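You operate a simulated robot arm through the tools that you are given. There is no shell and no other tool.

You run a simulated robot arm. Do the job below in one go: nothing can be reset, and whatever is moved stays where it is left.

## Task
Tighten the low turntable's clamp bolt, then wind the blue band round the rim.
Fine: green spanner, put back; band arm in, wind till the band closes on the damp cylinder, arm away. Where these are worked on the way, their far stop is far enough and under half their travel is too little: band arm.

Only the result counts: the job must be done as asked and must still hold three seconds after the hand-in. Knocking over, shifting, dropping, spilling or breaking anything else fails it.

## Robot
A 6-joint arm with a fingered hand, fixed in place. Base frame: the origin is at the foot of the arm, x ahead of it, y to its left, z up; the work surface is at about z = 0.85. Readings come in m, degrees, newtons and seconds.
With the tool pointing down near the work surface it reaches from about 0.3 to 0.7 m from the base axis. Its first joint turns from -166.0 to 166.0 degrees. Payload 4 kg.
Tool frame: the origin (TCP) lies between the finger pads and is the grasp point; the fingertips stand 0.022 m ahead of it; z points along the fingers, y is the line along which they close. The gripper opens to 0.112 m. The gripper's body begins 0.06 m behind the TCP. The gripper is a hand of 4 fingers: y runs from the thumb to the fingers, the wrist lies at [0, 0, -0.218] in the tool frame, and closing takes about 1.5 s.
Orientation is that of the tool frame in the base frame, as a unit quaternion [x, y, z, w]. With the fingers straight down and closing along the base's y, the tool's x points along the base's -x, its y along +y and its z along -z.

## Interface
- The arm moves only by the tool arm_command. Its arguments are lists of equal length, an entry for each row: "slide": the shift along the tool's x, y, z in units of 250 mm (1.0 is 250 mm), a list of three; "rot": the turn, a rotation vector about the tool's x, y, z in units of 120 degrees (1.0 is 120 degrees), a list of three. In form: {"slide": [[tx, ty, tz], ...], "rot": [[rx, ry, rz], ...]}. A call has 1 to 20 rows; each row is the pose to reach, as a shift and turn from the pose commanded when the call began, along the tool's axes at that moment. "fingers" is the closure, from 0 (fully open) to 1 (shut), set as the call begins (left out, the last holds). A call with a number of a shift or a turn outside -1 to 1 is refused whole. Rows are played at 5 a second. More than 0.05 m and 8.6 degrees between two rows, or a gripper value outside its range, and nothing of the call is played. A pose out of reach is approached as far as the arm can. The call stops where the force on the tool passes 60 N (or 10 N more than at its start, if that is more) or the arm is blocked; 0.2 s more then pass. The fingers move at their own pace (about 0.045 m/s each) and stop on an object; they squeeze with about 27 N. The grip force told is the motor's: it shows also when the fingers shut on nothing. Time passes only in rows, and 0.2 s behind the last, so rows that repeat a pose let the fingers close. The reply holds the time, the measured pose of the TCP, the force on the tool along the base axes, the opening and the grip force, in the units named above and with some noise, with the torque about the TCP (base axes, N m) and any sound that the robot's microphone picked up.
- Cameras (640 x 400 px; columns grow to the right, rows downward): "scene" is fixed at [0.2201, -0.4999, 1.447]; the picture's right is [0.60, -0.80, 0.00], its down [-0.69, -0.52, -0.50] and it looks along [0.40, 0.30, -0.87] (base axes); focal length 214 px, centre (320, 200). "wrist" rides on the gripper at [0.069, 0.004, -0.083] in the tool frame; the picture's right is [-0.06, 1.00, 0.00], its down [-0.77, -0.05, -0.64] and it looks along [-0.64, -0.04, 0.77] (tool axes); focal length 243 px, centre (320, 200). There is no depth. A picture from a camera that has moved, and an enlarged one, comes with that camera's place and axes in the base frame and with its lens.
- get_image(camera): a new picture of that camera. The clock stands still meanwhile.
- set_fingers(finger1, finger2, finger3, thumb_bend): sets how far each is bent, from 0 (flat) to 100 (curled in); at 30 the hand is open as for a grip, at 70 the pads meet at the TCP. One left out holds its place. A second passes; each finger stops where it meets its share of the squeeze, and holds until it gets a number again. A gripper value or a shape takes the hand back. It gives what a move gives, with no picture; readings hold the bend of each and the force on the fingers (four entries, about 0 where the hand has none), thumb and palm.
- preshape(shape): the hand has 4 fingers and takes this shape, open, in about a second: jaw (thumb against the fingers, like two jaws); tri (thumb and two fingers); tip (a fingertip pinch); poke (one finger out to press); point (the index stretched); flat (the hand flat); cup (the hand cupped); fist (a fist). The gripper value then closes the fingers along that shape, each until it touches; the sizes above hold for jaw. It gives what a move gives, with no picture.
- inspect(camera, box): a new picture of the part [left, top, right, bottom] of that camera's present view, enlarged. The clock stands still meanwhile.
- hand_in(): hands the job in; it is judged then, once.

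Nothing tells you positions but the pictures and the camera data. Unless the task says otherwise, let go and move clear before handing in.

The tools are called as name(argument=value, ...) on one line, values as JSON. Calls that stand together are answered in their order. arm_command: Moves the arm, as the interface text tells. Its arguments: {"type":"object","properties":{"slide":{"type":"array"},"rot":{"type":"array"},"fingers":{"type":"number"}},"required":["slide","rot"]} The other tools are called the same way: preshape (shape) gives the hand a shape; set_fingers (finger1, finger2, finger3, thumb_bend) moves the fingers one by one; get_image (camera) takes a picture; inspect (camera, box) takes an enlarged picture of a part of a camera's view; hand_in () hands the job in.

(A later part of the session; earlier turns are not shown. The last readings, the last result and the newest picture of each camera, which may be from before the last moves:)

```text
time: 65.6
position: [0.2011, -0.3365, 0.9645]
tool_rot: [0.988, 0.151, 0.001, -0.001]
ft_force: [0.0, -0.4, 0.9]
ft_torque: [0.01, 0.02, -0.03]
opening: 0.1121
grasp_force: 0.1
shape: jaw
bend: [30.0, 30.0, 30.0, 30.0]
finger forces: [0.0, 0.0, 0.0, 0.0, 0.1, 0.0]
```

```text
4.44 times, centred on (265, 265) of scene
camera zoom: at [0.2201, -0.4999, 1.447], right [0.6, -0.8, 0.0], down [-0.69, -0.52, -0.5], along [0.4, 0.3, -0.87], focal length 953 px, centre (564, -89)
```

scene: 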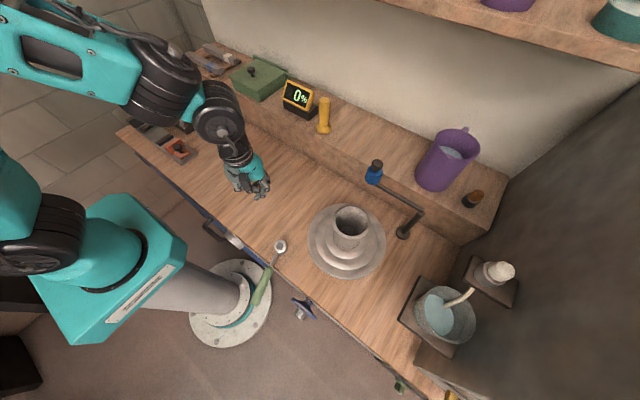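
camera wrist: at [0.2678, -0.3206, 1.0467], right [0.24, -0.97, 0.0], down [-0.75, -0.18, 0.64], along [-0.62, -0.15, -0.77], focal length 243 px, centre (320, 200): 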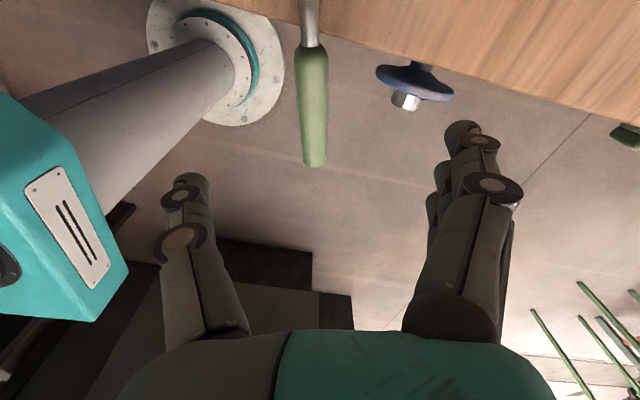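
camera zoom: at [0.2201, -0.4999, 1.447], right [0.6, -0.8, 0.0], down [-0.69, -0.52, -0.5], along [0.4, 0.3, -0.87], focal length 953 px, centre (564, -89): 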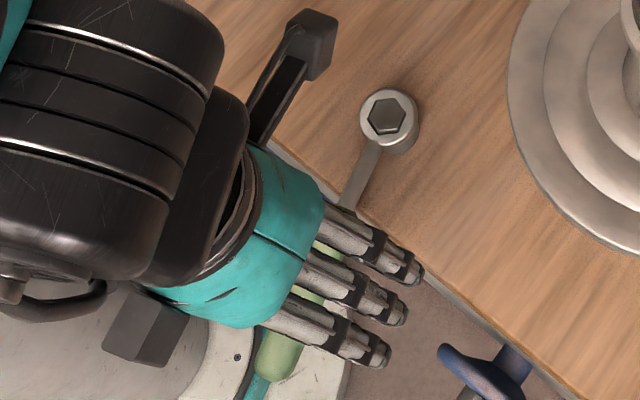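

The spanner points about 194.5° from the bolt and tips down about 10° at the handle end. I'll match the hand to that, take a deeper grip and close on it.

arm_command(slide=[[0, -0.012, 0.05], [0, -0.024, 0.12], [0, -0.024, 0.2], [0, -0.024, 0.28], [0, -0.024, 0.34], [0, -0.024, 0.374], [0, -0.024, 0.374]], rot=[[0, 0.0375, 0.0134], [0, 0.075, 0.0267], [0, 0.075, 0.0267], [0, 0.075, 0.0267], [0, 0.075, 0.0267], [0, 0.075, 0.0267], [0, 0.075, 0.0267]])

get_image(camera="wrist")

inspect(camera="scene", box=[220, 220, 310, 310])

```text
time: 67.2
position: [0.1985, -0.3293, 0.8719]
tool_rot: [0.989, 0.123, 0.078, -0.012]
ft_force: [-0.5, -0.5, 0.3]
ft_torque: [0.04, -0.01, -0.03]
opening: 0.112
grasp_force: 0.1
shape: jaw
bend: [30.0, 30.0, 30.0, 30.0]
finger forces: [0.0, 0.0, 0.1, 0.0, 0.1, 0.0]
```

```text
taken
camera wrist: at [0.2536, -0.322, 0.9635], right [0.18, -0.98, -0.02], down [-0.84, -0.17, 0.51], along [-0.51, -0.08, -0.86], focal length 243 px, centre (320, 200)
```

wrist: 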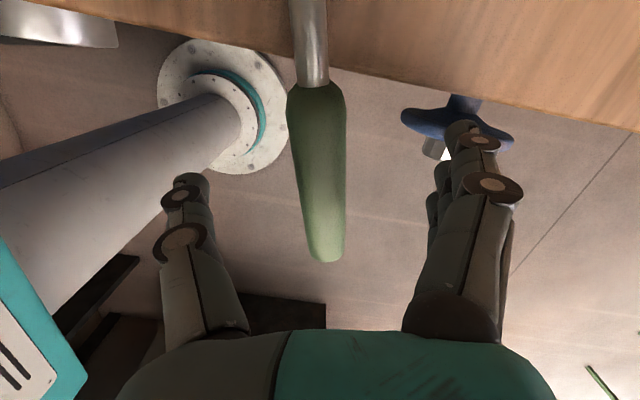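

```text
4.44 times, centred on (265, 265) of scene
camera zoom: at [0.2201, -0.4999, 1.447], right [0.6, -0.8, 0.0], down [-0.69, -0.52, -0.5], along [0.4, 0.3, -0.87], focal length 953 px, centre (564, -89)
```

zoom: 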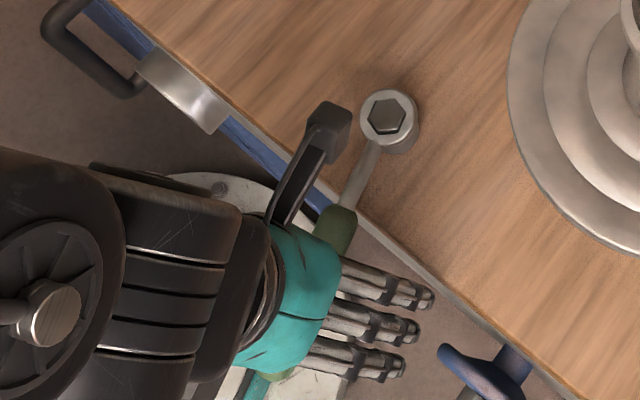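

The handle is centred and aligned with the hand. Closing now.

arm_command(slide=[[0, 0, 0], [0, 0, 0], [0, 0, 0], [0, 0, 0], [0, 0, 0], [0, 0, 0], [0, 0, 0], [0, 0, 0], [0, 0, 0]], rot=[[0, 0, 0], [0, 0, 0], [0, 0, 0], [0, 0, 0], [0, 0, 0], [0, 0, 0], [0, 0, 0], [0, 0, 0], [0, 0, 0]], fingers=1)

get_image(camera="wrist")

inspect(camera="scene", box=[272, 236, 292, 251])

```text
time: 69.2
position: [0.199, -0.3309, 0.8708]
tool_rot: [0.989, 0.124, 0.078, -0.012]
ft_force: [-1.7, -1.7, 3.3]
ft_torque: [-0.06, -0.01, 0.01]
opening: 0.0173
grasp_force: 27.1
shape: jaw
bend: [73.0, 73.0, 73.0, 70.0]
finger forces: [8.3, 8.1, 8.3, 0.0, 24.0, 0.0]
```

```text
taken
camera wrist: at [0.2535, -0.322, 0.9638], right [0.18, -0.98, -0.02], down [-0.84, -0.17, 0.51], along [-0.51, -0.08, -0.86], focal length 243 px, centre (320, 200)
```

wrist: 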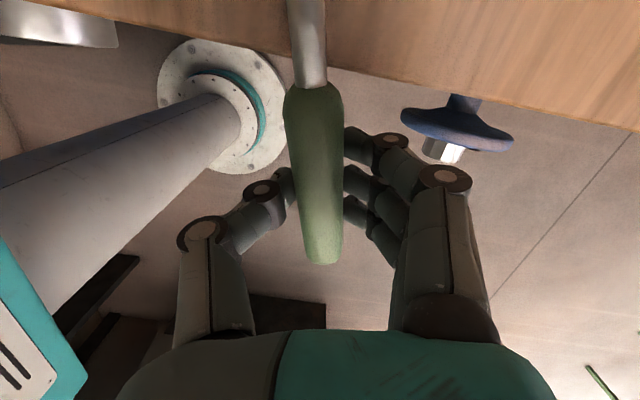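

```text
16.00 times, centred on (282, 244) of scene
camera zoom: at [0.2201, -0.4999, 1.447], right [0.6, -0.8, 0.0], down [-0.69, -0.52, -0.5], along [0.4, 0.3, -0.87], focal length 3432 px, centre (928, -496)
```

zoom: 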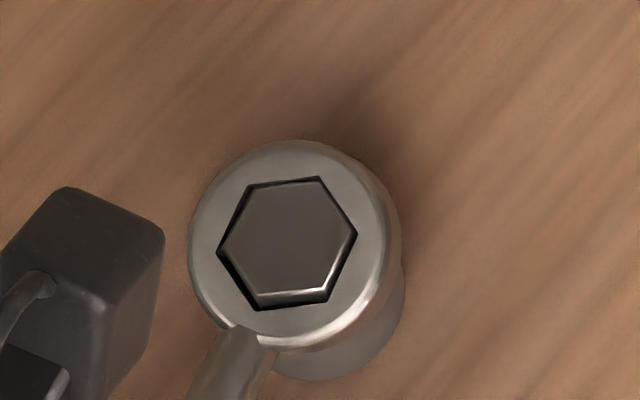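

Gripped. I'll level the spanner about the bolt first so the ring doesn't bind, then lift.

arm_command(slide=[[0.0015, 0, -0.017], [0.003, 0, -0.034], [0.006, 0, -0.051], [0.006, 0, -0.051]], rot=[[0, -0.0194, 0], [0, -0.0389, 0], [0, -0.0583, 0], [0, -0.0583, 0]])

inspect(camera="scene", box=[272, 236, 292, 251])

get_image(camera="wrist")

```text
time: 70.2
position: [0.1982, -0.3315, 0.8844]
tool_rot: [0.992, 0.125, 0.017, -0.004]
ft_force: [0.0, -0.3, -1.3]
ft_torque: [-0.01, 0.05, 0.0]
opening: 0.0171
grasp_force: 26.9
shape: jaw
bend: [73.0, 73.0, 73.0, 70.0]
finger forces: [7.9, 7.9, 8.5, 0.0, 24.4, 0.0]
```

```text
16.00 times, centred on (282, 244) of scene
camera zoom: at [0.2201, -0.4999, 1.447], right [0.6, -0.8, 0.0], down [-0.69, -0.52, -0.5], along [0.4, 0.3, -0.87], focal length 3432 px, centre (928, -496)
```

zoom: 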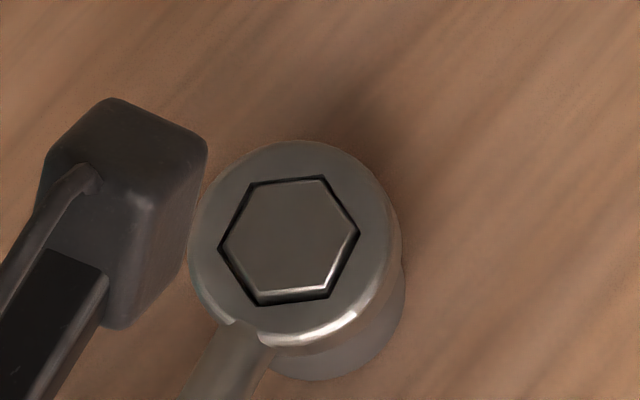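

```text
taken
camera wrist: at [0.264, -0.3197, 0.9693], right [0.18, -0.98, -0.01], down [-0.77, -0.15, 0.61], along [-0.61, -0.11, -0.79], focal length 243 px, centre (320, 200)
```

wrist: 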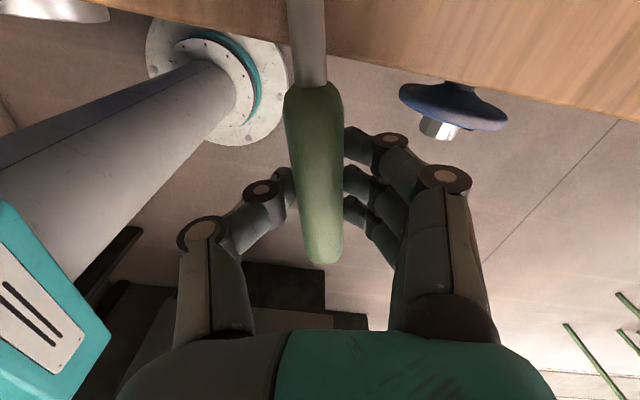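

arm_command(slide=[[0.0005, 0, -0.0072], [0.001, 0, -0.0145], [0.001, 0, -0.0145]], rot=[[0, -0.0083, 0], [0, -0.0167, 0], [0, -0.0167, 0]])

inspect(camera="scene", box=[272, 236, 292, 251])

```text
time: 71.0
position: [0.1983, -0.3308, 0.8886]
tool_rot: [0.992, 0.124, 0.001, -0.003]
ft_force: [-2.9, -0.6, 1.6]
ft_torque: [-0.09, 0.03, 0.02]
opening: 0.0174
grasp_force: 27.0
shape: jaw
bend: [73.0, 73.0, 73.0, 70.0]
finger forces: [8.1, 8.1, 8.6, 0.0, 24.9, 0.0]
```

```text
16.00 times, centred on (282, 244) of scene
camera zoom: at [0.2201, -0.4999, 1.447], right [0.6, -0.8, 0.0], down [-0.69, -0.52, -0.5], along [0.4, 0.3, -0.87], focal length 3432 px, centre (928, -496)
```

zoom: 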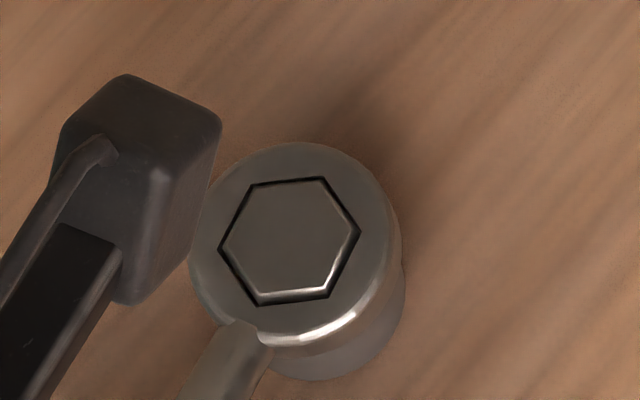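

arm_command(slide=[[0, 0, -0.02], [0, 0, -0.04], [0, 0, -0.06], [0, 0, -0.08], [0, 0, -0.1]], rot=[[0, 0, 0], [0, 0, 0], [0, 0, 0], [0, 0, 0], [0, 0, 0]])

inspect(camera="scene", box=[264, 226, 304, 256])

```text
time: 72.2
position: [0.1987, -0.3308, 0.9126]
tool_rot: [0.992, 0.124, 0.0, -0.003]
ft_force: [0.7, -0.6, -1.6]
ft_torque: [0.02, 0.02, -0.01]
opening: 0.017
grasp_force: 27.1
shape: jaw
bend: [72.0, 73.0, 73.0, 70.0]
finger forces: [8.4, 8.1, 8.2, 0.0, 24.8, 0.0]
```

```text
13.33 times, centred on (284, 241) of scene
camera zoom: at [0.2201, -0.4999, 1.447], right [0.6, -0.8, 0.0], down [-0.69, -0.52, -0.5], along [0.4, 0.3, -0.87], focal length 2860 px, centre (800, -347)
```

zoom: 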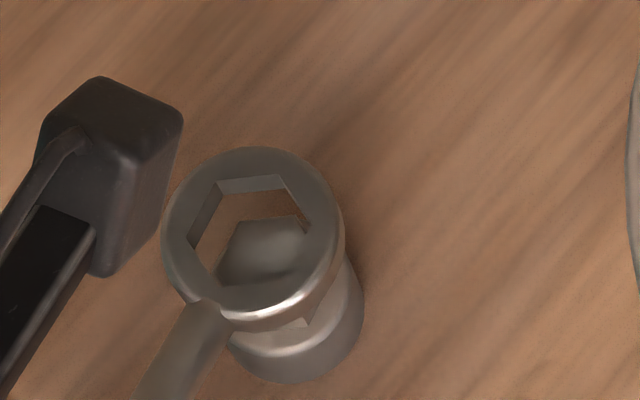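

The spanner is free of the bolt, and the bolt has stayed at its stop. I'll carry the spanner back to its original place.

arm_command(slide=[[0, 0, -0.1], [0, 0, -0.2], [0, 0, -0.3], [0, 0, -0.36], [0.0756, -0.0337, -0.36], [0.1513, -0.0673, -0.36], [0.2269, -0.101, -0.36], [0.3025, -0.1347, -0.36], [0.3781, -0.1683, -0.36], [0.4538, -0.202, -0.36], [0.5294, -0.2356, -0.36], [0.605, -0.2693, -0.36], [0.605, -0.2693, -0.36]], rot=[[0, 0, 0], [0, 0, 0], [0, 0, 0], [0, 0, 0], [0, 0, -0.0383], [0, 0, -0.0766], [0, 0, -0.1148], [0, 0, -0.1531], [0, 0, -0.1914], [0, 0, -0.2297], [0, 0, -0.268], [0, 0, -0.3063], [0, 0, -0.3063]])

get_image(camera="wrist")

```text
time: 75.0
position: [0.3298, -0.2301, 1.0044]
tool_rot: [0.902, 0.431, 0.001, -0.002]
ft_force: [-0.5, 1.2, -0.8]
ft_torque: [-0.02, -0.01, -0.01]
opening: 0.0174
grasp_force: 26.7
shape: jaw
bend: [72.0, 73.0, 73.0, 70.0]
finger forces: [8.3, 8.0, 8.1, 0.0, 24.4, 0.0]
```

```text
taken
camera wrist: at [0.3764, -0.1791, 1.0863], right [0.74, -0.68, 0.0], down [-0.52, -0.57, 0.64], along [-0.43, -0.47, -0.77], focal length 243 px, centre (320, 200)
```

wrist: 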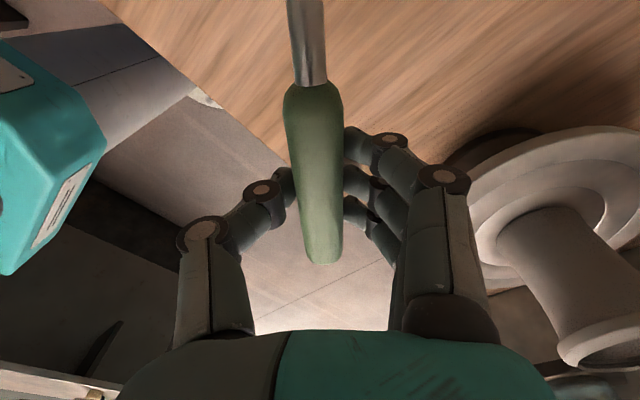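

arm_command(slide=[[0.0811, 0.0176, 0], [0.1622, 0.0352, 0], [0.2432, 0.0527, 0], [0.3243, 0.0703, 0], [0.4054, 0.0879, 0], [0.4865, 0.1055, 0], [0.5675, 0.123, 0], [0.6486, 0.1406, 0], [0.6486, 0.1406, 0.1], [0.6486, 0.1406, 0.2], [0.6486, 0.1406, 0.3], [0.6486, 0.1406, 0.3]], rot=[[0, 0, -0.0381], [0, 0, -0.0763], [0, 0, -0.1144], [0, 0, -0.1525], [0, 0, -0.1906], [0, 0, -0.2288], [0, 0, -0.2669], [0, 0, -0.305], [0, 0, -0.305], [0, 0, -0.305], [0, 0, -0.305], [0, 0, -0.305]])

inspect(camera="scene", box=[220, 120, 310, 200])

inspect(camera="scene", box=[264, 234, 300, 258])

```text
time: 77.6
position: [0.4582, -0.1247, 0.9279]
tool_rot: [0.722, 0.692, 0.002, -0.002]
ft_force: [-0.8, -0.4, -0.9]
ft_torque: [-0.01, 0.04, -0.01]
opening: 0.0173
grasp_force: 27.3
shape: jaw
bend: [72.0, 73.0, 73.0, 70.0]
finger forces: [8.1, 7.9, 8.1, 0.0, 24.1, 0.0]
```

```text
5.00 times, centred on (265, 160) of scene
camera zoom: at [0.2201, -0.4999, 1.447], right [0.6, -0.8, 0.0], down [-0.69, -0.52, -0.5], along [0.4, 0.3, -0.87], focal length 1072 px, centre (595, 400)
```

zoom: 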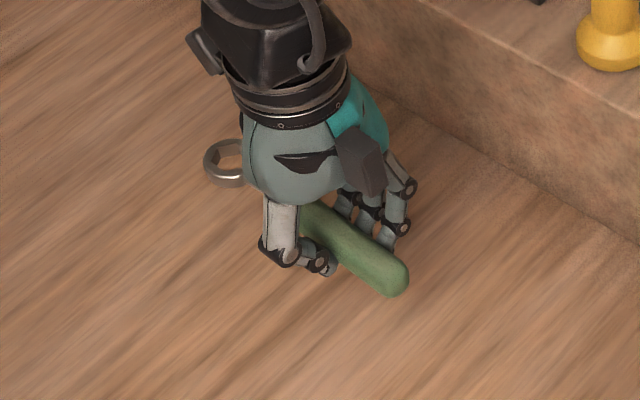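

```text
16.00 times, centred on (282, 246) of scene
camera zoom: at [0.2201, -0.4999, 1.447], right [0.6, -0.8, 0.0], down [-0.69, -0.52, -0.5], along [0.4, 0.3, -0.87], focal length 3432 px, centre (928, -536)
```

zoom: 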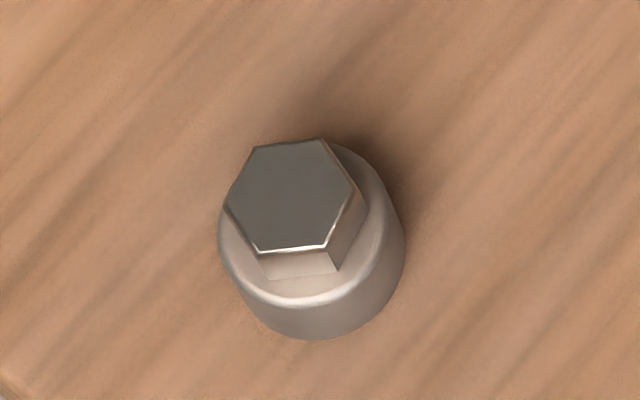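

The bolt is unchanged. Now I'll lower the spanner onto the bench in small steps, watching for contact.

arm_command(slide=[[0.0, 0.002, 0.06], [0.0, 0.002, 0.12], [0.0, 0.002, 0.17], [0.0, 0.002, 0.2], [0.0, 0.002, 0.2]], rot=[[0, 0, 0], [0, 0, 0], [0, 0, 0], [0, 0, 0], [0, 0, 0]])

inspect(camera="scene", box=[230, 140, 300, 200])

```text
time: 78.8
position: [0.4578, -0.1244, 0.8791]
tool_rot: [0.722, 0.692, 0.002, -0.002]
ft_force: [-0.2, 0.2, -1.2]
ft_torque: [-0.03, 0.01, 0.02]
opening: 0.0175
grasp_force: 26.7
shape: jaw
bend: [72.0, 73.0, 73.0, 70.0]
finger forces: [8.1, 8.0, 8.0, 0.0, 24.1, 0.0]
```

```text
6.67 times, centred on (265, 170) of scene
camera zoom: at [0.2201, -0.4999, 1.447], right [0.6, -0.8, 0.0], down [-0.69, -0.52, -0.5], along [0.4, 0.3, -0.87], focal length 1430 px, centre (687, 400)
```

zoom: 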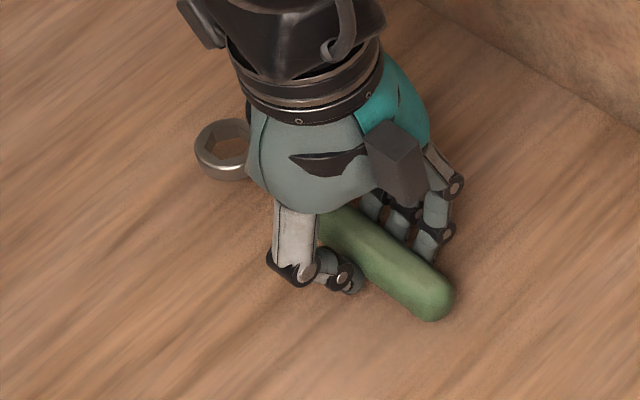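

arm_command(slide=[[0.0, 0, 0.012], [0.0, 0, 0.024], [0.0, 0, 0.024]], rot=[[0, 0, 0], [0, 0, 0], [0, 0, 0]])

```text
time: 79.6
position: [0.4582, -0.1246, 0.873]
tool_rot: [0.722, 0.692, 0.002, -0.001]
ft_force: [-0.7, -0.8, -1.3]
ft_torque: [-0.02, 0.04, 0.01]
opening: 0.0172
grasp_force: 27.3
shape: jaw
bend: [72.0, 73.0, 73.0, 70.0]
finger forces: [8.2, 7.8, 8.1, 0.0, 24.1, 0.0]
```

arm_command(slide=[[0.0, 0, 0.01], [0.0, 0, 0.02], [0.0, 0, 0.02]], rot=[[0, 0, 0], [0, 0, 0], [0, 0, 0]])

inspect(camera="scene", box=[230, 140, 300, 200])

```text
time: 80.3
position: [0.4603, -0.124, 0.8717]
tool_rot: [0.721, 0.693, 0.004, 0.0]
ft_force: [-7.4, 2.5, 21.6]
ft_torque: [0.0, 0.42, -0.01]
opening: 0.0208
grasp_force: 26.8
shape: jaw
bend: [73.0, 74.0, 74.0, 70.0]
finger forces: [9.5, 9.1, 10.0, 0.0, 41.5, 0.0]
stopped in row 3: the force on the tool passed its limit at 62 N (the readings are from after the stop); the commanded pose is now the measured one
```

```text
6.67 times, centred on (265, 170) of scene
camera zoom: at [0.2201, -0.4999, 1.447], right [0.6, -0.8, 0.0], down [-0.69, -0.52, -0.5], along [0.4, 0.3, -0.87], focal length 1430 px, centre (687, 400)
```

zoom: 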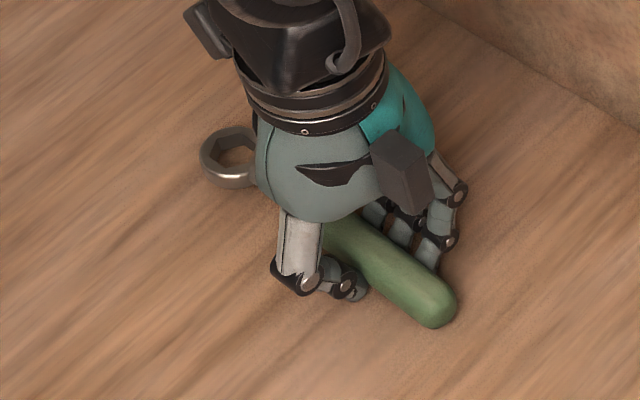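

The fingertips touched the bench with the spanner just a few millimetres above it. I'll relieve that contact, correct the small offset and then release.

arm_command(slide=[[-0.004, -0.003, -0.008], [-0.007, -0.005, -0.008], [-0.007, -0.005, -0.008]], rot=[[0, 0, 0], [0, 0, 0], [0, 0, 0]])

inspect(camera="scene", box=[230, 140, 300, 200])

get_image(camera="wrist")

```text
time: 81.2
position: [0.4595, -0.1267, 0.8727]
tool_rot: [0.722, 0.692, 0.004, 0.0]
ft_force: [0.8, -0.7, -0.5]
ft_torque: [-0.02, 0.02, 0.05]
opening: 0.0188
grasp_force: 27.5
shape: jaw
bend: [73.0, 73.0, 73.0, 70.0]
finger forces: [8.4, 8.6, 8.7, 0.0, 26.1, 0.0]
```

```text
6.67 times, centred on (265, 170) of scene
camera zoom: at [0.2201, -0.4999, 1.447], right [0.6, -0.8, 0.0], down [-0.69, -0.52, -0.5], along [0.4, 0.3, -0.87], focal length 1430 px, centre (687, 400)
```

zoom: 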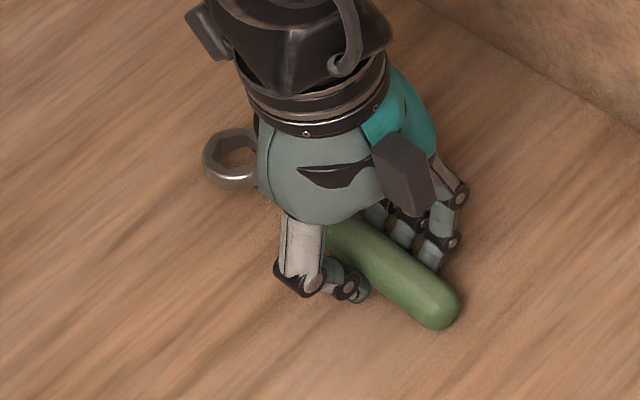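

```text
taken
camera wrist: at [0.466, -0.058, 0.955], right [0.99, -0.11, 0.01], down [-0.08, -0.77, 0.64], along [-0.06, -0.64, -0.77], focal length 243 px, centre (320, 200)
```

wrist: 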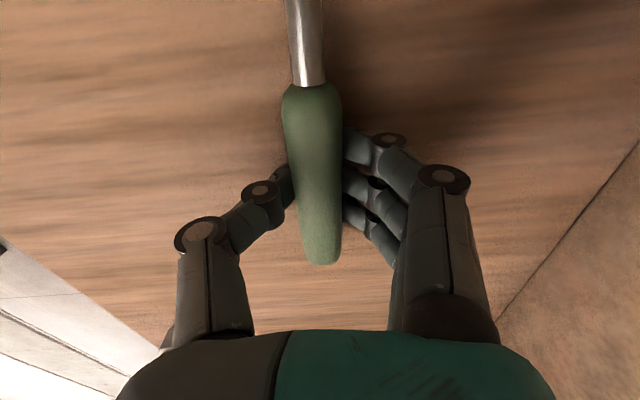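

arm_command(slide=[[0, 0, -0.006], [0, 0, -0.012], [0, 0, -0.02], [0, 0, -0.03], [0, 0, -0.03], [0, 0, -0.03], [0, 0, -0.03], [0, 0, -0.1], [0, 0, -0.2], [0, 0, -0.35], [0, 0, -0.5]], rot=[[0, 0, 0], [0, 0, 0], [0, 0, 0], [0, 0, 0], [0, 0, 0], [0, 0, 0], [0, 0, 0], [0, 0, 0], [0, 0, 0], [0, 0, 0], [0, 0, 0]], fingers=0)

get_image(camera="wrist")

inspect(camera="scene", box=[245, 155, 293, 193])

```text
time: 83.5
position: [0.4578, -0.1261, 0.9973]
tool_rot: [0.722, 0.692, 0.004, 0.001]
ft_force: [-0.1, -0.3, 0.3]
ft_torque: [0.0, -0.01, 0.0]
opening: 0.1121
grasp_force: 0.2
shape: jaw
bend: [30.0, 30.0, 30.0, 30.0]
finger forces: [0.0, 0.0, 0.0, 0.0, 0.0, 0.1]
```

```text
taken
camera wrist: at [0.4648, -0.0582, 1.0804], right [0.99, -0.1, 0.01], down [-0.08, -0.77, 0.64], along [-0.06, -0.64, -0.77], focal length 243 px, centre (320, 200)
```

wrist: 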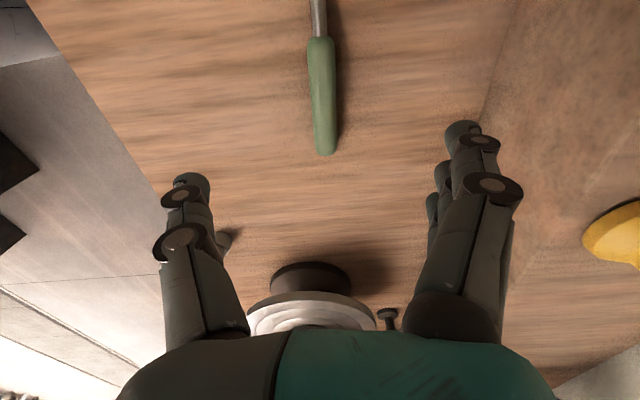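

```text
10.53 times, centred on (269, 174) of scene
camera zoom: at [0.2201, -0.4999, 1.447], right [0.6, -0.8, 0.0], down [-0.69, -0.52, -0.5], along [0.4, 0.3, -0.87], focal length 2258 px, centre (857, 474)
```

zoom: 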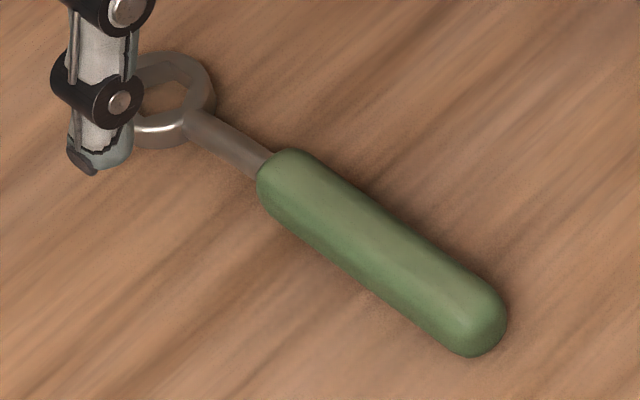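

The spanner lies back within 2–3 mm of its original spot. Next I'll rise and move over to get a good wrist view of the turntable and the band arm.

arm_command(slide=[[0, 0, -0.15], [0, 0, -0.3], [0, 0, -0.45], [0, 0, -0.6], [0, 0, -0.75], [0, 0, -0.88]], rot=[[0, 0, 0], [0, 0, 0], [0, 0, 0], [0, 0, 0], [0, 0, 0], [0, 0, 0]])

```text
time: 85.0
position: [0.4578, -0.1274, 1.2174]
tool_rot: [0.722, 0.692, 0.005, 0.0]
ft_force: [-0.6, 0.2, -0.1]
ft_torque: [0.02, -0.01, 0.04]
opening: 0.1119
grasp_force: 0.0
shape: jaw
bend: [30.0, 30.0, 30.0, 30.0]
finger forces: [0.1, 0.0, 0.0, 0.1, 0.1, 0.0]
```

arm_command(slide=[[-0.0491, -0.0154, 0], [-0.0981, -0.0308, 0], [-0.1472, -0.0463, 0], [-0.1962, -0.0617, 0], [-0.2453, -0.0771, 0], [-0.2943, -0.0925, 0], [-0.3434, -0.1079, 0], [-0.3924, -0.1233, 0], [-0.4415, -0.1388, 0], [-0.4905, -0.1542, 0], [-0.5396, -0.1696, 0]], rot=[[0, 0, -0.07], [0, 0, -0.14], [0, 0, -0.21], [0, 0, -0.28], [0, 0, -0.35], [0, 0, -0.42], [0, 0, -0.49], [0, 0, -0.56], [0, 0, -0.63], [0, 0, -0.7], [0, 0, -0.77]])

```text
time: 87.3
position: [0.4101, -0.2606, 1.2167]
tool_rot: [-0.002, 1.0, 0.002, 0.004]
ft_force: [0.2, 0.0, 0.6]
ft_torque: [0.01, 0.0, 0.02]
opening: 0.1117
grasp_force: 0.0
shape: jaw
bend: [30.0, 30.0, 30.0, 30.0]
finger forces: [0.0, 0.1, 0.1, 0.0, 0.1, 0.1]
```

arm_command(slide=[[0.07, -0.14, 0], [0.14, -0.28, 0], [0.21, -0.42, 0], [0.28, -0.56, 0], [0.28, -0.56, 0]], rot=[[0.0005, 0.001, 0], [0.001, 0.002, 0], [0.0015, 0.003, 0], [0.0019, 0.0038, 0], [0.0019, 0.0038, 0]])

get_image(camera="wrist")

get_image(camera="scene")

```text
time: 88.5
position: [0.3382, -0.4017, 1.2158]
tool_rot: [-0.001, 1.0, 0.001, -0.001]
ft_force: [-0.7, 0.5, 0.6]
ft_torque: [-0.01, 0.02, -0.01]
opening: 0.1119
grasp_force: 0.0
shape: jaw
bend: [30.0, 30.0, 30.0, 30.0]
finger forces: [0.1, 0.1, 0.0, 0.1, 0.0, 0.1]
```

```text
taken
camera wrist: at [0.2691, -0.3974, 1.2979], right [0.06, 1.0, 0.0], down [0.77, -0.05, 0.64], along [0.64, -0.04, -0.77], focal length 243 px, centre (320, 200)
```

wrist: 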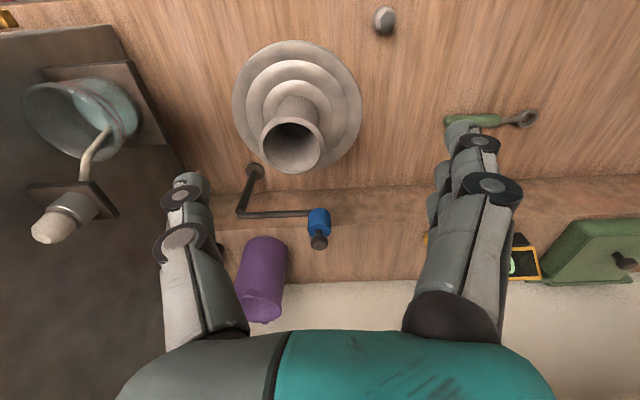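

```text
taken
```

scene: 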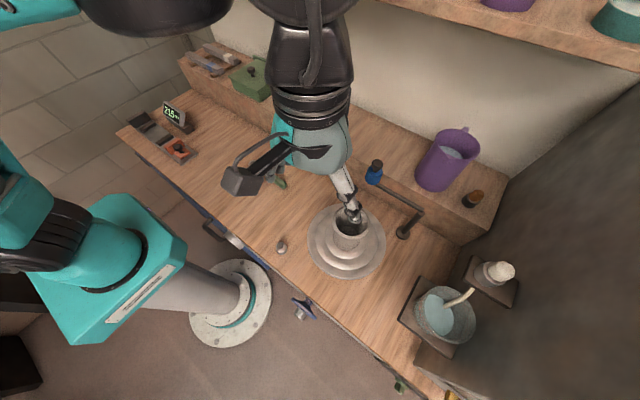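

inspect(camera="wrist", box=[215, 130, 355, 270])

inspect(camera="wrist", box=[220, 30, 380, 190])

inspect(camera="wrist", box=[280, 190, 360, 260])

inspect(camera="scene", box=[340, 145, 430, 245])

```text
2.86 times, centred on (285, 200) of wrist
camera zoom: at [0.2691, -0.3974, 1.2979], right [0.06, 1.0, 0.0], down [0.77, -0.05, 0.64], along [0.64, -0.04, -0.77], focal length 693 px, centre (420, 200)
```

zoom: 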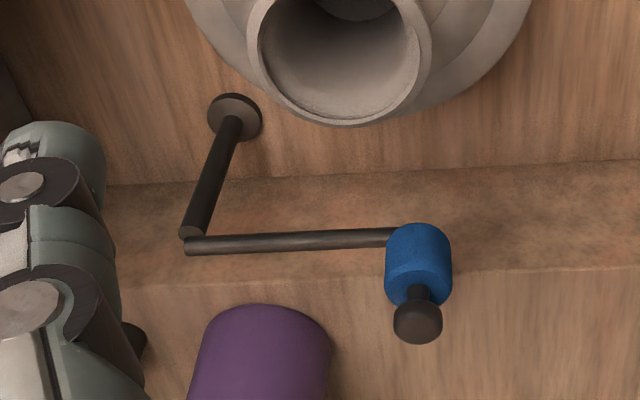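

```text
2.50 times, centred on (300, 110) of wrist
camera zoom: at [0.2691, -0.3974, 1.2979], right [0.06, 1.0, 0.0], down [0.77, -0.05, 0.64], along [0.64, -0.04, -0.77], focal length 606 px, centre (370, 425)
```

zoom: 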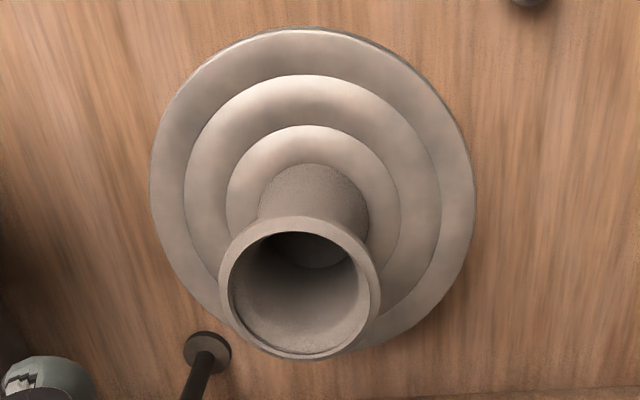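

```text
5.71 times, centred on (320, 225) of wrist
camera zoom: at [0.2691, -0.3974, 1.2979], right [0.06, 1.0, 0.0], down [0.77, -0.05, 0.64], along [0.64, -0.04, -0.77], focal length 1386 px, centre (320, 57)
```

zoom: 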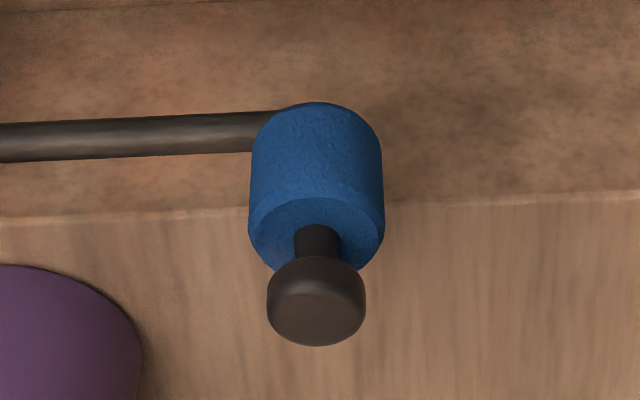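

```text
4.00 times, centred on (385, 195) of scene
camera zoom: at [0.2201, -0.4999, 1.447], right [0.6, -0.8, 0.0], down [-0.69, -0.52, -0.5], along [0.4, 0.3, -0.87], focal length 858 px, centre (60, 220)
```

zoom: 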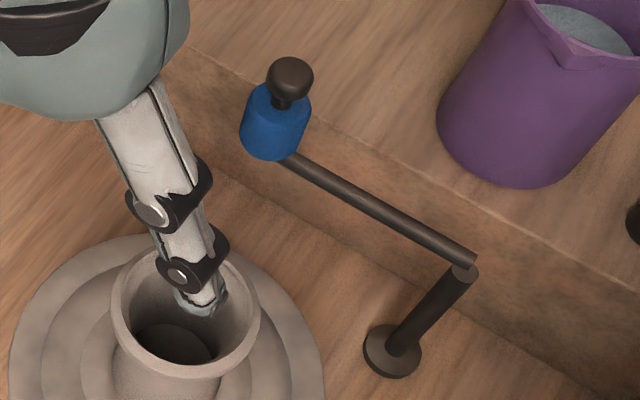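

The camera pair puts the band-arm knob at about (0.550, -0.416, 1.061), the arm's post at (0.544, -0.554), and the cylinder rim at (0.4085, -0.442) with its top at 1.022. I'll move above the knob.

arm_command(slide=[[-0.12, -0.008, 0.02], [-0.24, -0.016, 0.04], [-0.36, -0.024, 0.06], [-0.48, -0.032, 0.08], [-0.6, -0.04, 0.1], [-0.72, -0.049, 0.12], [-0.847, -0.057, 0.14], [-0.847, -0.057, 0.14]], rot=[[0, 0, 0], [0, 0, 0], [0, 0, 0], [0, 0, 0], [0, 0, 0], [0, 0, 0], [0, 0, 0], [0, 0, 0]])

get_image(camera="wrist")

inspect(camera="scene", box=[330, 110, 430, 240])

```text
time: 90.3
position: [0.5023, -0.3884, 1.1668]
tool_rot: [0.0, 1.0, -0.001, -0.002]
ft_force: [0.1, -0.2, 0.6]
ft_torque: [-0.02, 0.0, 0.01]
opening: 0.1117
grasp_force: 0.1
shape: jaw
bend: [30.0, 30.0, 30.0, 30.0]
finger forces: [0.0, 0.0, 0.1, 0.0, 0.0, 0.0]
out of reach, approached as far as the arm can: row 5, 6, 7, 8
```

```text
taken
camera wrist: at [0.4337, -0.3849, 1.2493], right [0.06, 1.0, 0.0], down [0.77, -0.05, 0.64], along [0.64, -0.04, -0.77], focal length 243 px, centre (320, 200)
```

wrist: 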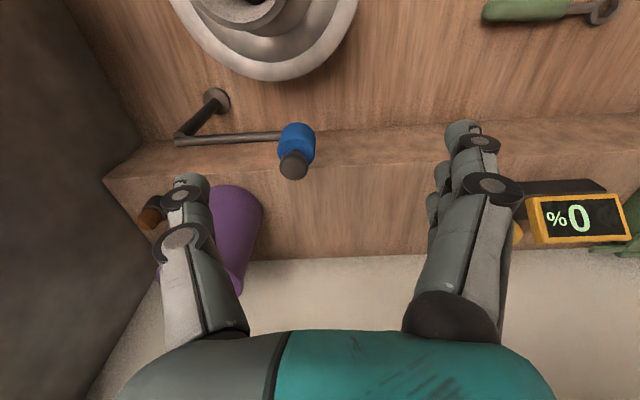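

```text
3.08 times, centred on (380, 175) of scene
camera zoom: at [0.2201, -0.4999, 1.447], right [0.6, -0.8, 0.0], down [-0.69, -0.52, -0.5], along [0.4, 0.3, -0.87], focal length 660 px, centre (135, 277)
```

zoom: 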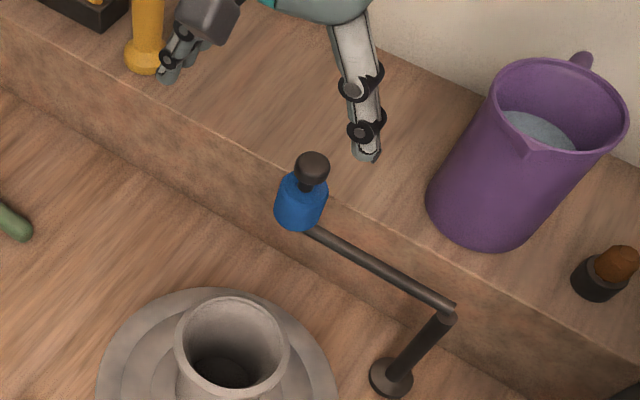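

The knob is too far out for a straight-down hand at this height. I'll turn the hand so its outer fingers sit beyond the knob and lean it outward to reach.

arm_command(slide=[[0.0218, 0.0036, 0], [0.0436, 0.0073, 0], [0.0655, 0.0109, 0], [0.0873, 0.0145, 0], [0.1091, 0.0182, 0], [0.1309, 0.0218, 0], [0.1527, 0.0255, 0], [0.1745, 0.0291, 0], [0.1964, 0.0327, 0], [0.2182, 0.0364, 0], [0.24, 0.04, 0], [0.24, 0.04, 0]], rot=[[0, 0, 0.0682], [0, 0, 0.1364], [0, 0, 0.2045], [0, 0, 0.2727], [0, 0, 0.3409], [0, 0, 0.4091], [0, 0, 0.4773], [0, 0, 0.5455], [0, 0, 0.6136], [0, 0, 0.6818], [0, 0, 0.75], [0, 0, 0.75]])

```text
time: 93.0
position: [0.443, -0.3789, 1.167]
tool_rot: [0.707, 0.707, -0.001, -0.001]
ft_force: [-0.3, -0.5, 0.7]
ft_torque: [0.0, -0.01, 0.0]
opening: 0.1118
grasp_force: 0.0
shape: jaw
bend: [30.0, 30.0, 30.0, 30.0]
finger forces: [0.0, 0.0, 0.0, 0.0, 0.0, 0.0]
```

arm_command(slide=[[0, 0.0, 0], [0, 0, 0], [0, 0, 0], [-0.05, 0.143, 0.0], [-0.1, 0.285, 0.0], [-0.1484, 0.428, 0.0], [-0.1484, 0.428, 0.148], [-0.1484, 0.428, 0.148]], rot=[[-0.0695, 0, 0], [-0.139, 0, 0], [-0.2083, 0, 0], [-0.2083, 0, 0], [-0.2083, 0, 0], [-0.2083, 0, 0], [-0.2083, 0, 0], [-0.2083, 0, 0]])

get_image(camera="wrist")

inspect(camera="scene", box=[330, 110, 430, 240])

```text
time: 94.8
position: [0.5498, -0.4164, 1.1289]
tool_rot: [0.69, 0.69, 0.152, 0.153]
ft_force: [-0.6, -0.7, 0.8]
ft_torque: [0.02, 0.0, 0.01]
opening: 0.1117
grasp_force: 0.0
shape: jaw
bend: [30.0, 30.0, 30.0, 30.0]
finger forces: [0.0, 0.0, 0.0, 0.0, 0.1, 0.0]
out of reach, approached as far as the arm can: row 6
```

```text
taken
camera wrist: at [0.5186, -0.3467, 1.2063], right [0.9, -0.06, 0.42], down [-0.32, -0.77, 0.56], along [0.29, -0.64, -0.71], focal length 243 px, centre (320, 200)
```

wrist: 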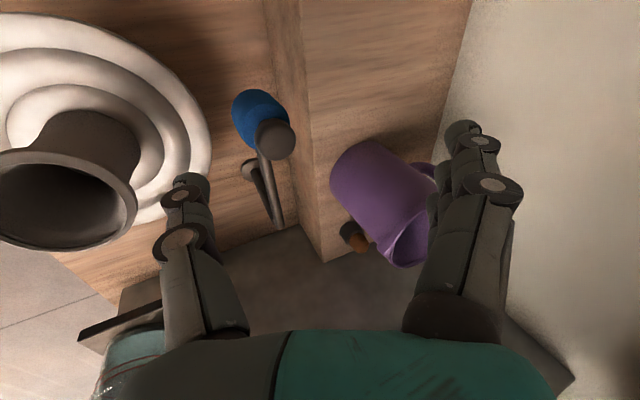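

```text
3.08 times, centred on (380, 175) of scene
camera zoom: at [0.2201, -0.4999, 1.447], right [0.6, -0.8, 0.0], down [-0.69, -0.52, -0.5], along [0.4, 0.3, -0.87], focal length 660 px, centre (135, 277)
```

zoom: 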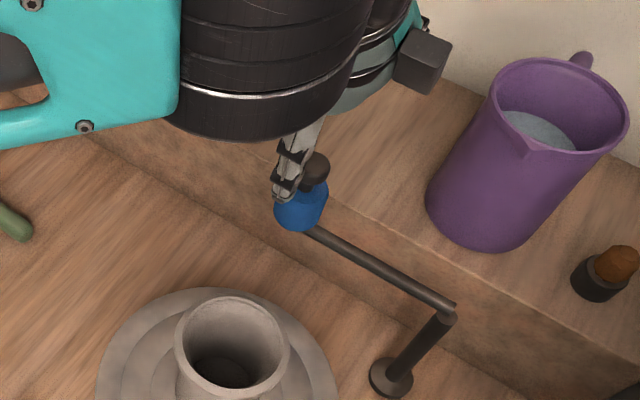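

I can reach above the knob with the leaned hand. Lowering so the knob sits between the thumb and the outer fingers.

arm_command(slide=[[0.003, -0.04, 0.06], [0.006, -0.08, 0.12], [0.006, -0.1, 0.165], [0.006, -0.111, 0.191], [0.006, -0.111, 0.191]], rot=[[0, 0, 0], [0, 0, 0], [0, 0, 0], [0, 0, 0], [0, 0, 0]])

get_image(camera="wrist")

inspect(camera="scene", box=[330, 120, 430, 220])

```text
time: 96.0
position: [0.5452, -0.4128, 1.0733]
tool_rot: [0.691, 0.69, 0.153, 0.153]
ft_force: [0.0, 0.5, 0.9]
ft_torque: [-0.03, 0.04, 0.0]
opening: 0.1119
grasp_force: 0.0
shape: jaw
bend: [30.0, 30.0, 30.0, 30.0]
finger forces: [0.1, 0.1, 0.0, 0.1, 0.1, 0.1]
```

```text
taken
camera wrist: at [0.5137, -0.3448, 1.1506], right [0.91, -0.06, 0.42], down [-0.31, -0.77, 0.56], along [0.29, -0.64, -0.71], focal length 243 px, centre (320, 200)
```

wrist: 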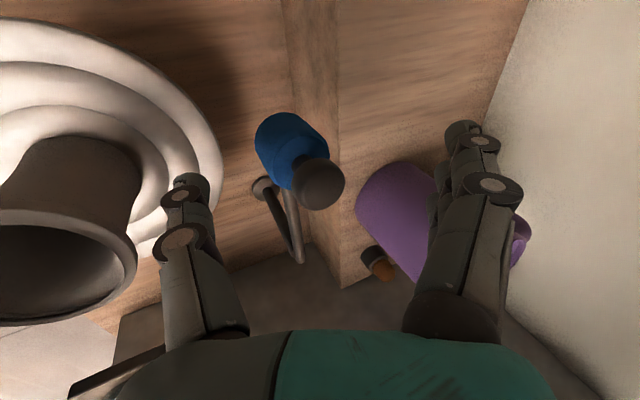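

```text
4.00 times, centred on (380, 170) of scene
camera zoom: at [0.2201, -0.4999, 1.447], right [0.6, -0.8, 0.0], down [-0.69, -0.52, -0.5], along [0.4, 0.3, -0.87], focal length 858 px, centre (80, 320)
```

zoom: 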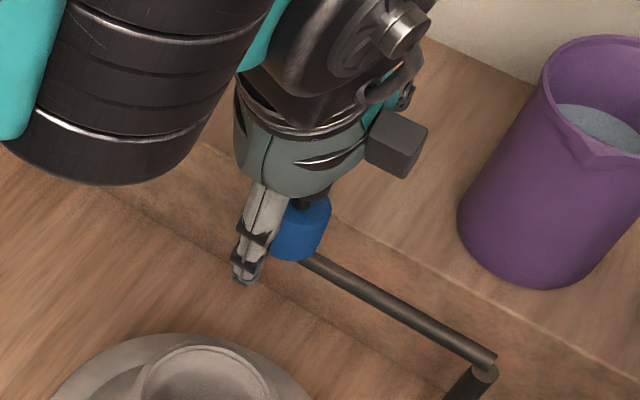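

The knob is right at the grasp point. Closing on it.

arm_command(slide=[[0, 0, 0], [0, 0, 0], [0, 0, 0], [0, 0, 0], [0, 0, 0], [0, 0, 0], [0, 0, 0], [0, 0, 0]], rot=[[0, 0, 0], [0, 0, 0], [0, 0, 0], [0, 0, 0], [0, 0, 0], [0, 0, 0], [0, 0, 0], [0, 0, 0]], fingers=1)

get_image(camera="wrist")

inspect(camera="scene", box=[330, 120, 430, 220])

```text
time: 97.8
position: [0.5439, -0.4138, 1.0723]
tool_rot: [0.691, 0.69, 0.152, 0.15]
ft_force: [-8.3, 2.2, -8.2]
ft_torque: [0.04, 0.01, 0.0]
opening: 0.0062
grasp_force: 26.8
shape: jaw
bend: [67.0, 72.0, 68.0, 70.0]
finger forces: [0.1, 10.8, 0.0, 0.0, 22.6, 0.0]
```

```text
taken
camera wrist: at [0.5129, -0.345, 1.1495], right [0.91, -0.07, 0.42], down [-0.31, -0.77, 0.56], along [0.28, -0.64, -0.72], focal length 243 px, centre (320, 200)
```

wrist: 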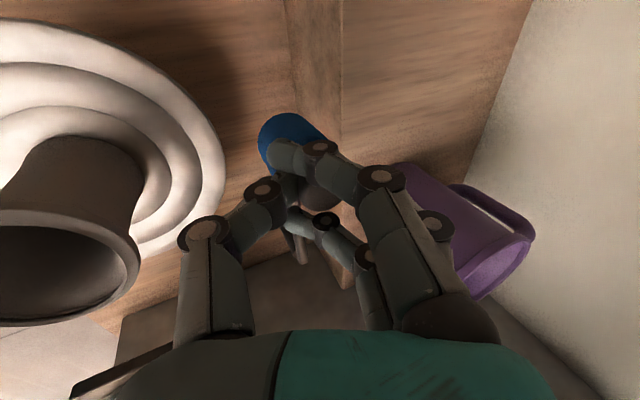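

```text
4.00 times, centred on (380, 170) of scene
camera zoom: at [0.2201, -0.4999, 1.447], right [0.6, -0.8, 0.0], down [-0.69, -0.52, -0.5], along [0.4, 0.3, -0.87], focal length 858 px, centre (80, 320)
```

zoom: 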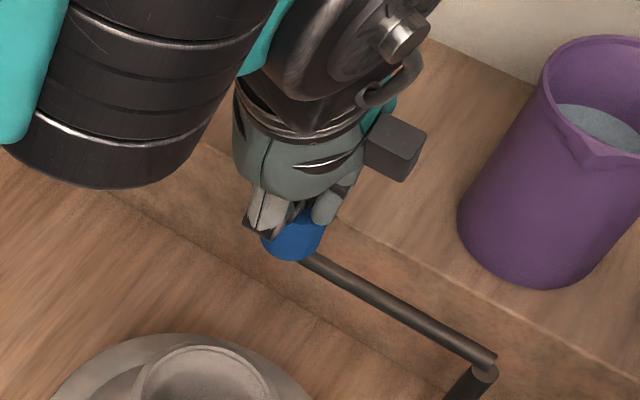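

The knob is held by the middle finger and thumb, with the neighbouring fingers caging it. Now I'll swing the arm in along its arc, the first 16°.

arm_command(slide=[[-0.0014, -0.0353, -0.0165], [-0.0054, -0.0705, -0.0329], [-0.0122, -0.1052, -0.0491], [-0.0216, -0.1396, -0.0651], [-0.0216, -0.1396, -0.0651]], rot=[[0, 0.0141, -0.0302], [0, 0.0282, -0.0604], [0, 0.0423, -0.0906], [0, 0.0563, -0.1208], [0, 0.0563, -0.1208]])

get_image(camera="wrist")

inspect(camera="scene", box=[310, 130, 430, 250])

```text
time: 99.0
position: [0.5051, -0.4196, 1.0753]
tool_rot: [0.587, 0.78, 0.173, 0.129]
ft_force: [0.3, -3.6, -20.6]
ft_torque: [-0.02, -0.04, -0.02]
opening: 0.005
grasp_force: 26.9
shape: jaw
bend: [67.0, 71.0, 68.0, 70.0]
finger forces: [0.0, 10.1, 0.0, 0.0, 23.6, 0.0]
```

```text
taken
camera wrist: at [0.4573, -0.3623, 1.1504], right [0.89, 0.19, 0.42], down [-0.09, -0.82, 0.56], along [0.45, -0.54, -0.71], focal length 243 px, centre (320, 200)
```

wrist: 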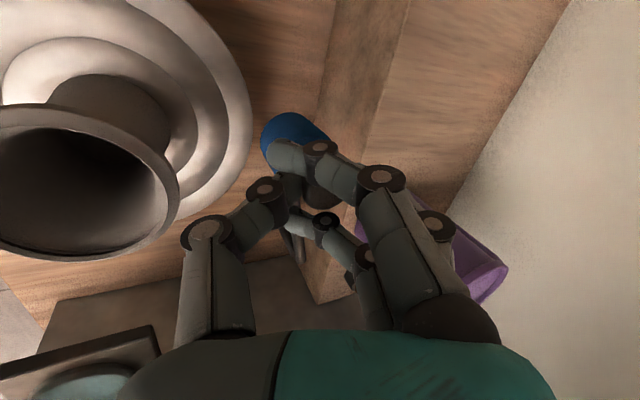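

```text
3.33 times, centred on (370, 190) of scene
camera zoom: at [0.2201, -0.4999, 1.447], right [0.6, -0.8, 0.0], down [-0.69, -0.52, -0.5], along [0.4, 0.3, -0.87], focal length 715 px, centre (153, 233)
```

zoom: 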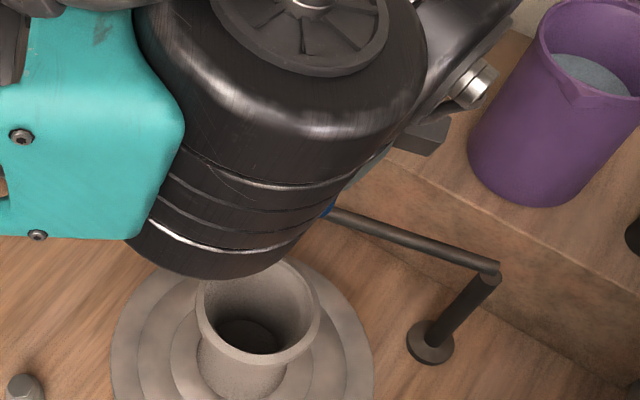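

The arm is swinging freely. I'll ease off the slight upward pull and go in another 12°.

arm_command(slide=[[-0.0015, -0.0403, -0.0055], [-0.0056, -0.0754, -0.0218], [-0.0125, -0.1102, -0.038], [-0.0125, -0.1102, -0.038]], rot=[[0, 0.0141, -0.0302], [0, 0.0282, -0.0604], [0, 0.0423, -0.0906], [0, 0.0423, -0.0906]])

get_image(camera="wrist")

inspect(camera="scene", box=[310, 150, 430, 270])

```text
time: 100.0
position: [0.4695, -0.4306, 1.0641]
tool_rot: [0.501, 0.838, 0.185, 0.112]
ft_force: [4.6, -7.9, 5.1]
ft_torque: [0.06, -0.28, -0.08]
opening: 0.0035
grasp_force: 27.0
shape: jaw
bend: [67.0, 71.0, 69.0, 73.0]
finger forces: [0.0, 12.9, 6.6, 0.0, 10.7, 0.1]
out of reach, approached as far as the arm can: row 3, 4
```

```text
taken
camera wrist: at [0.4089, -0.3846, 1.1412], right [0.83, 0.37, 0.42], down [0.08, -0.82, 0.56], along [0.55, -0.43, -0.71], focal length 243 px, centre (320, 200)
```

wrist: 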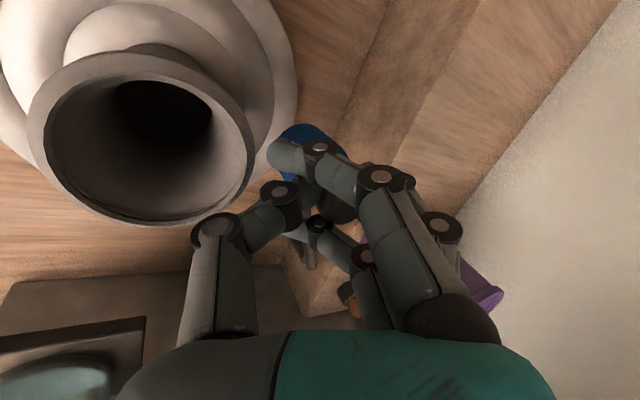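

```text
3.33 times, centred on (370, 210) of scene
camera zoom: at [0.2201, -0.4999, 1.447], right [0.6, -0.8, 0.0], down [-0.69, -0.52, -0.5], along [0.4, 0.3, -0.87], focal length 715 px, centre (153, 167)
```

zoom: 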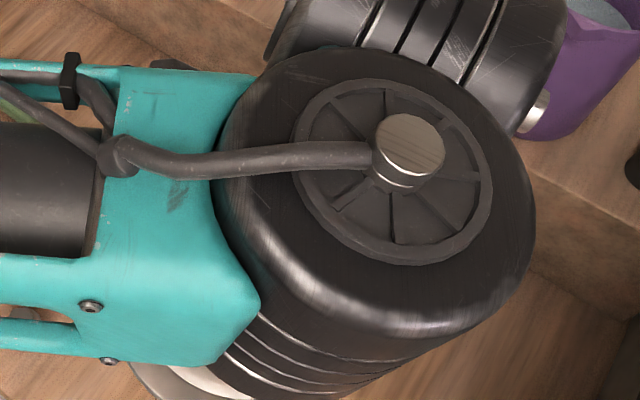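

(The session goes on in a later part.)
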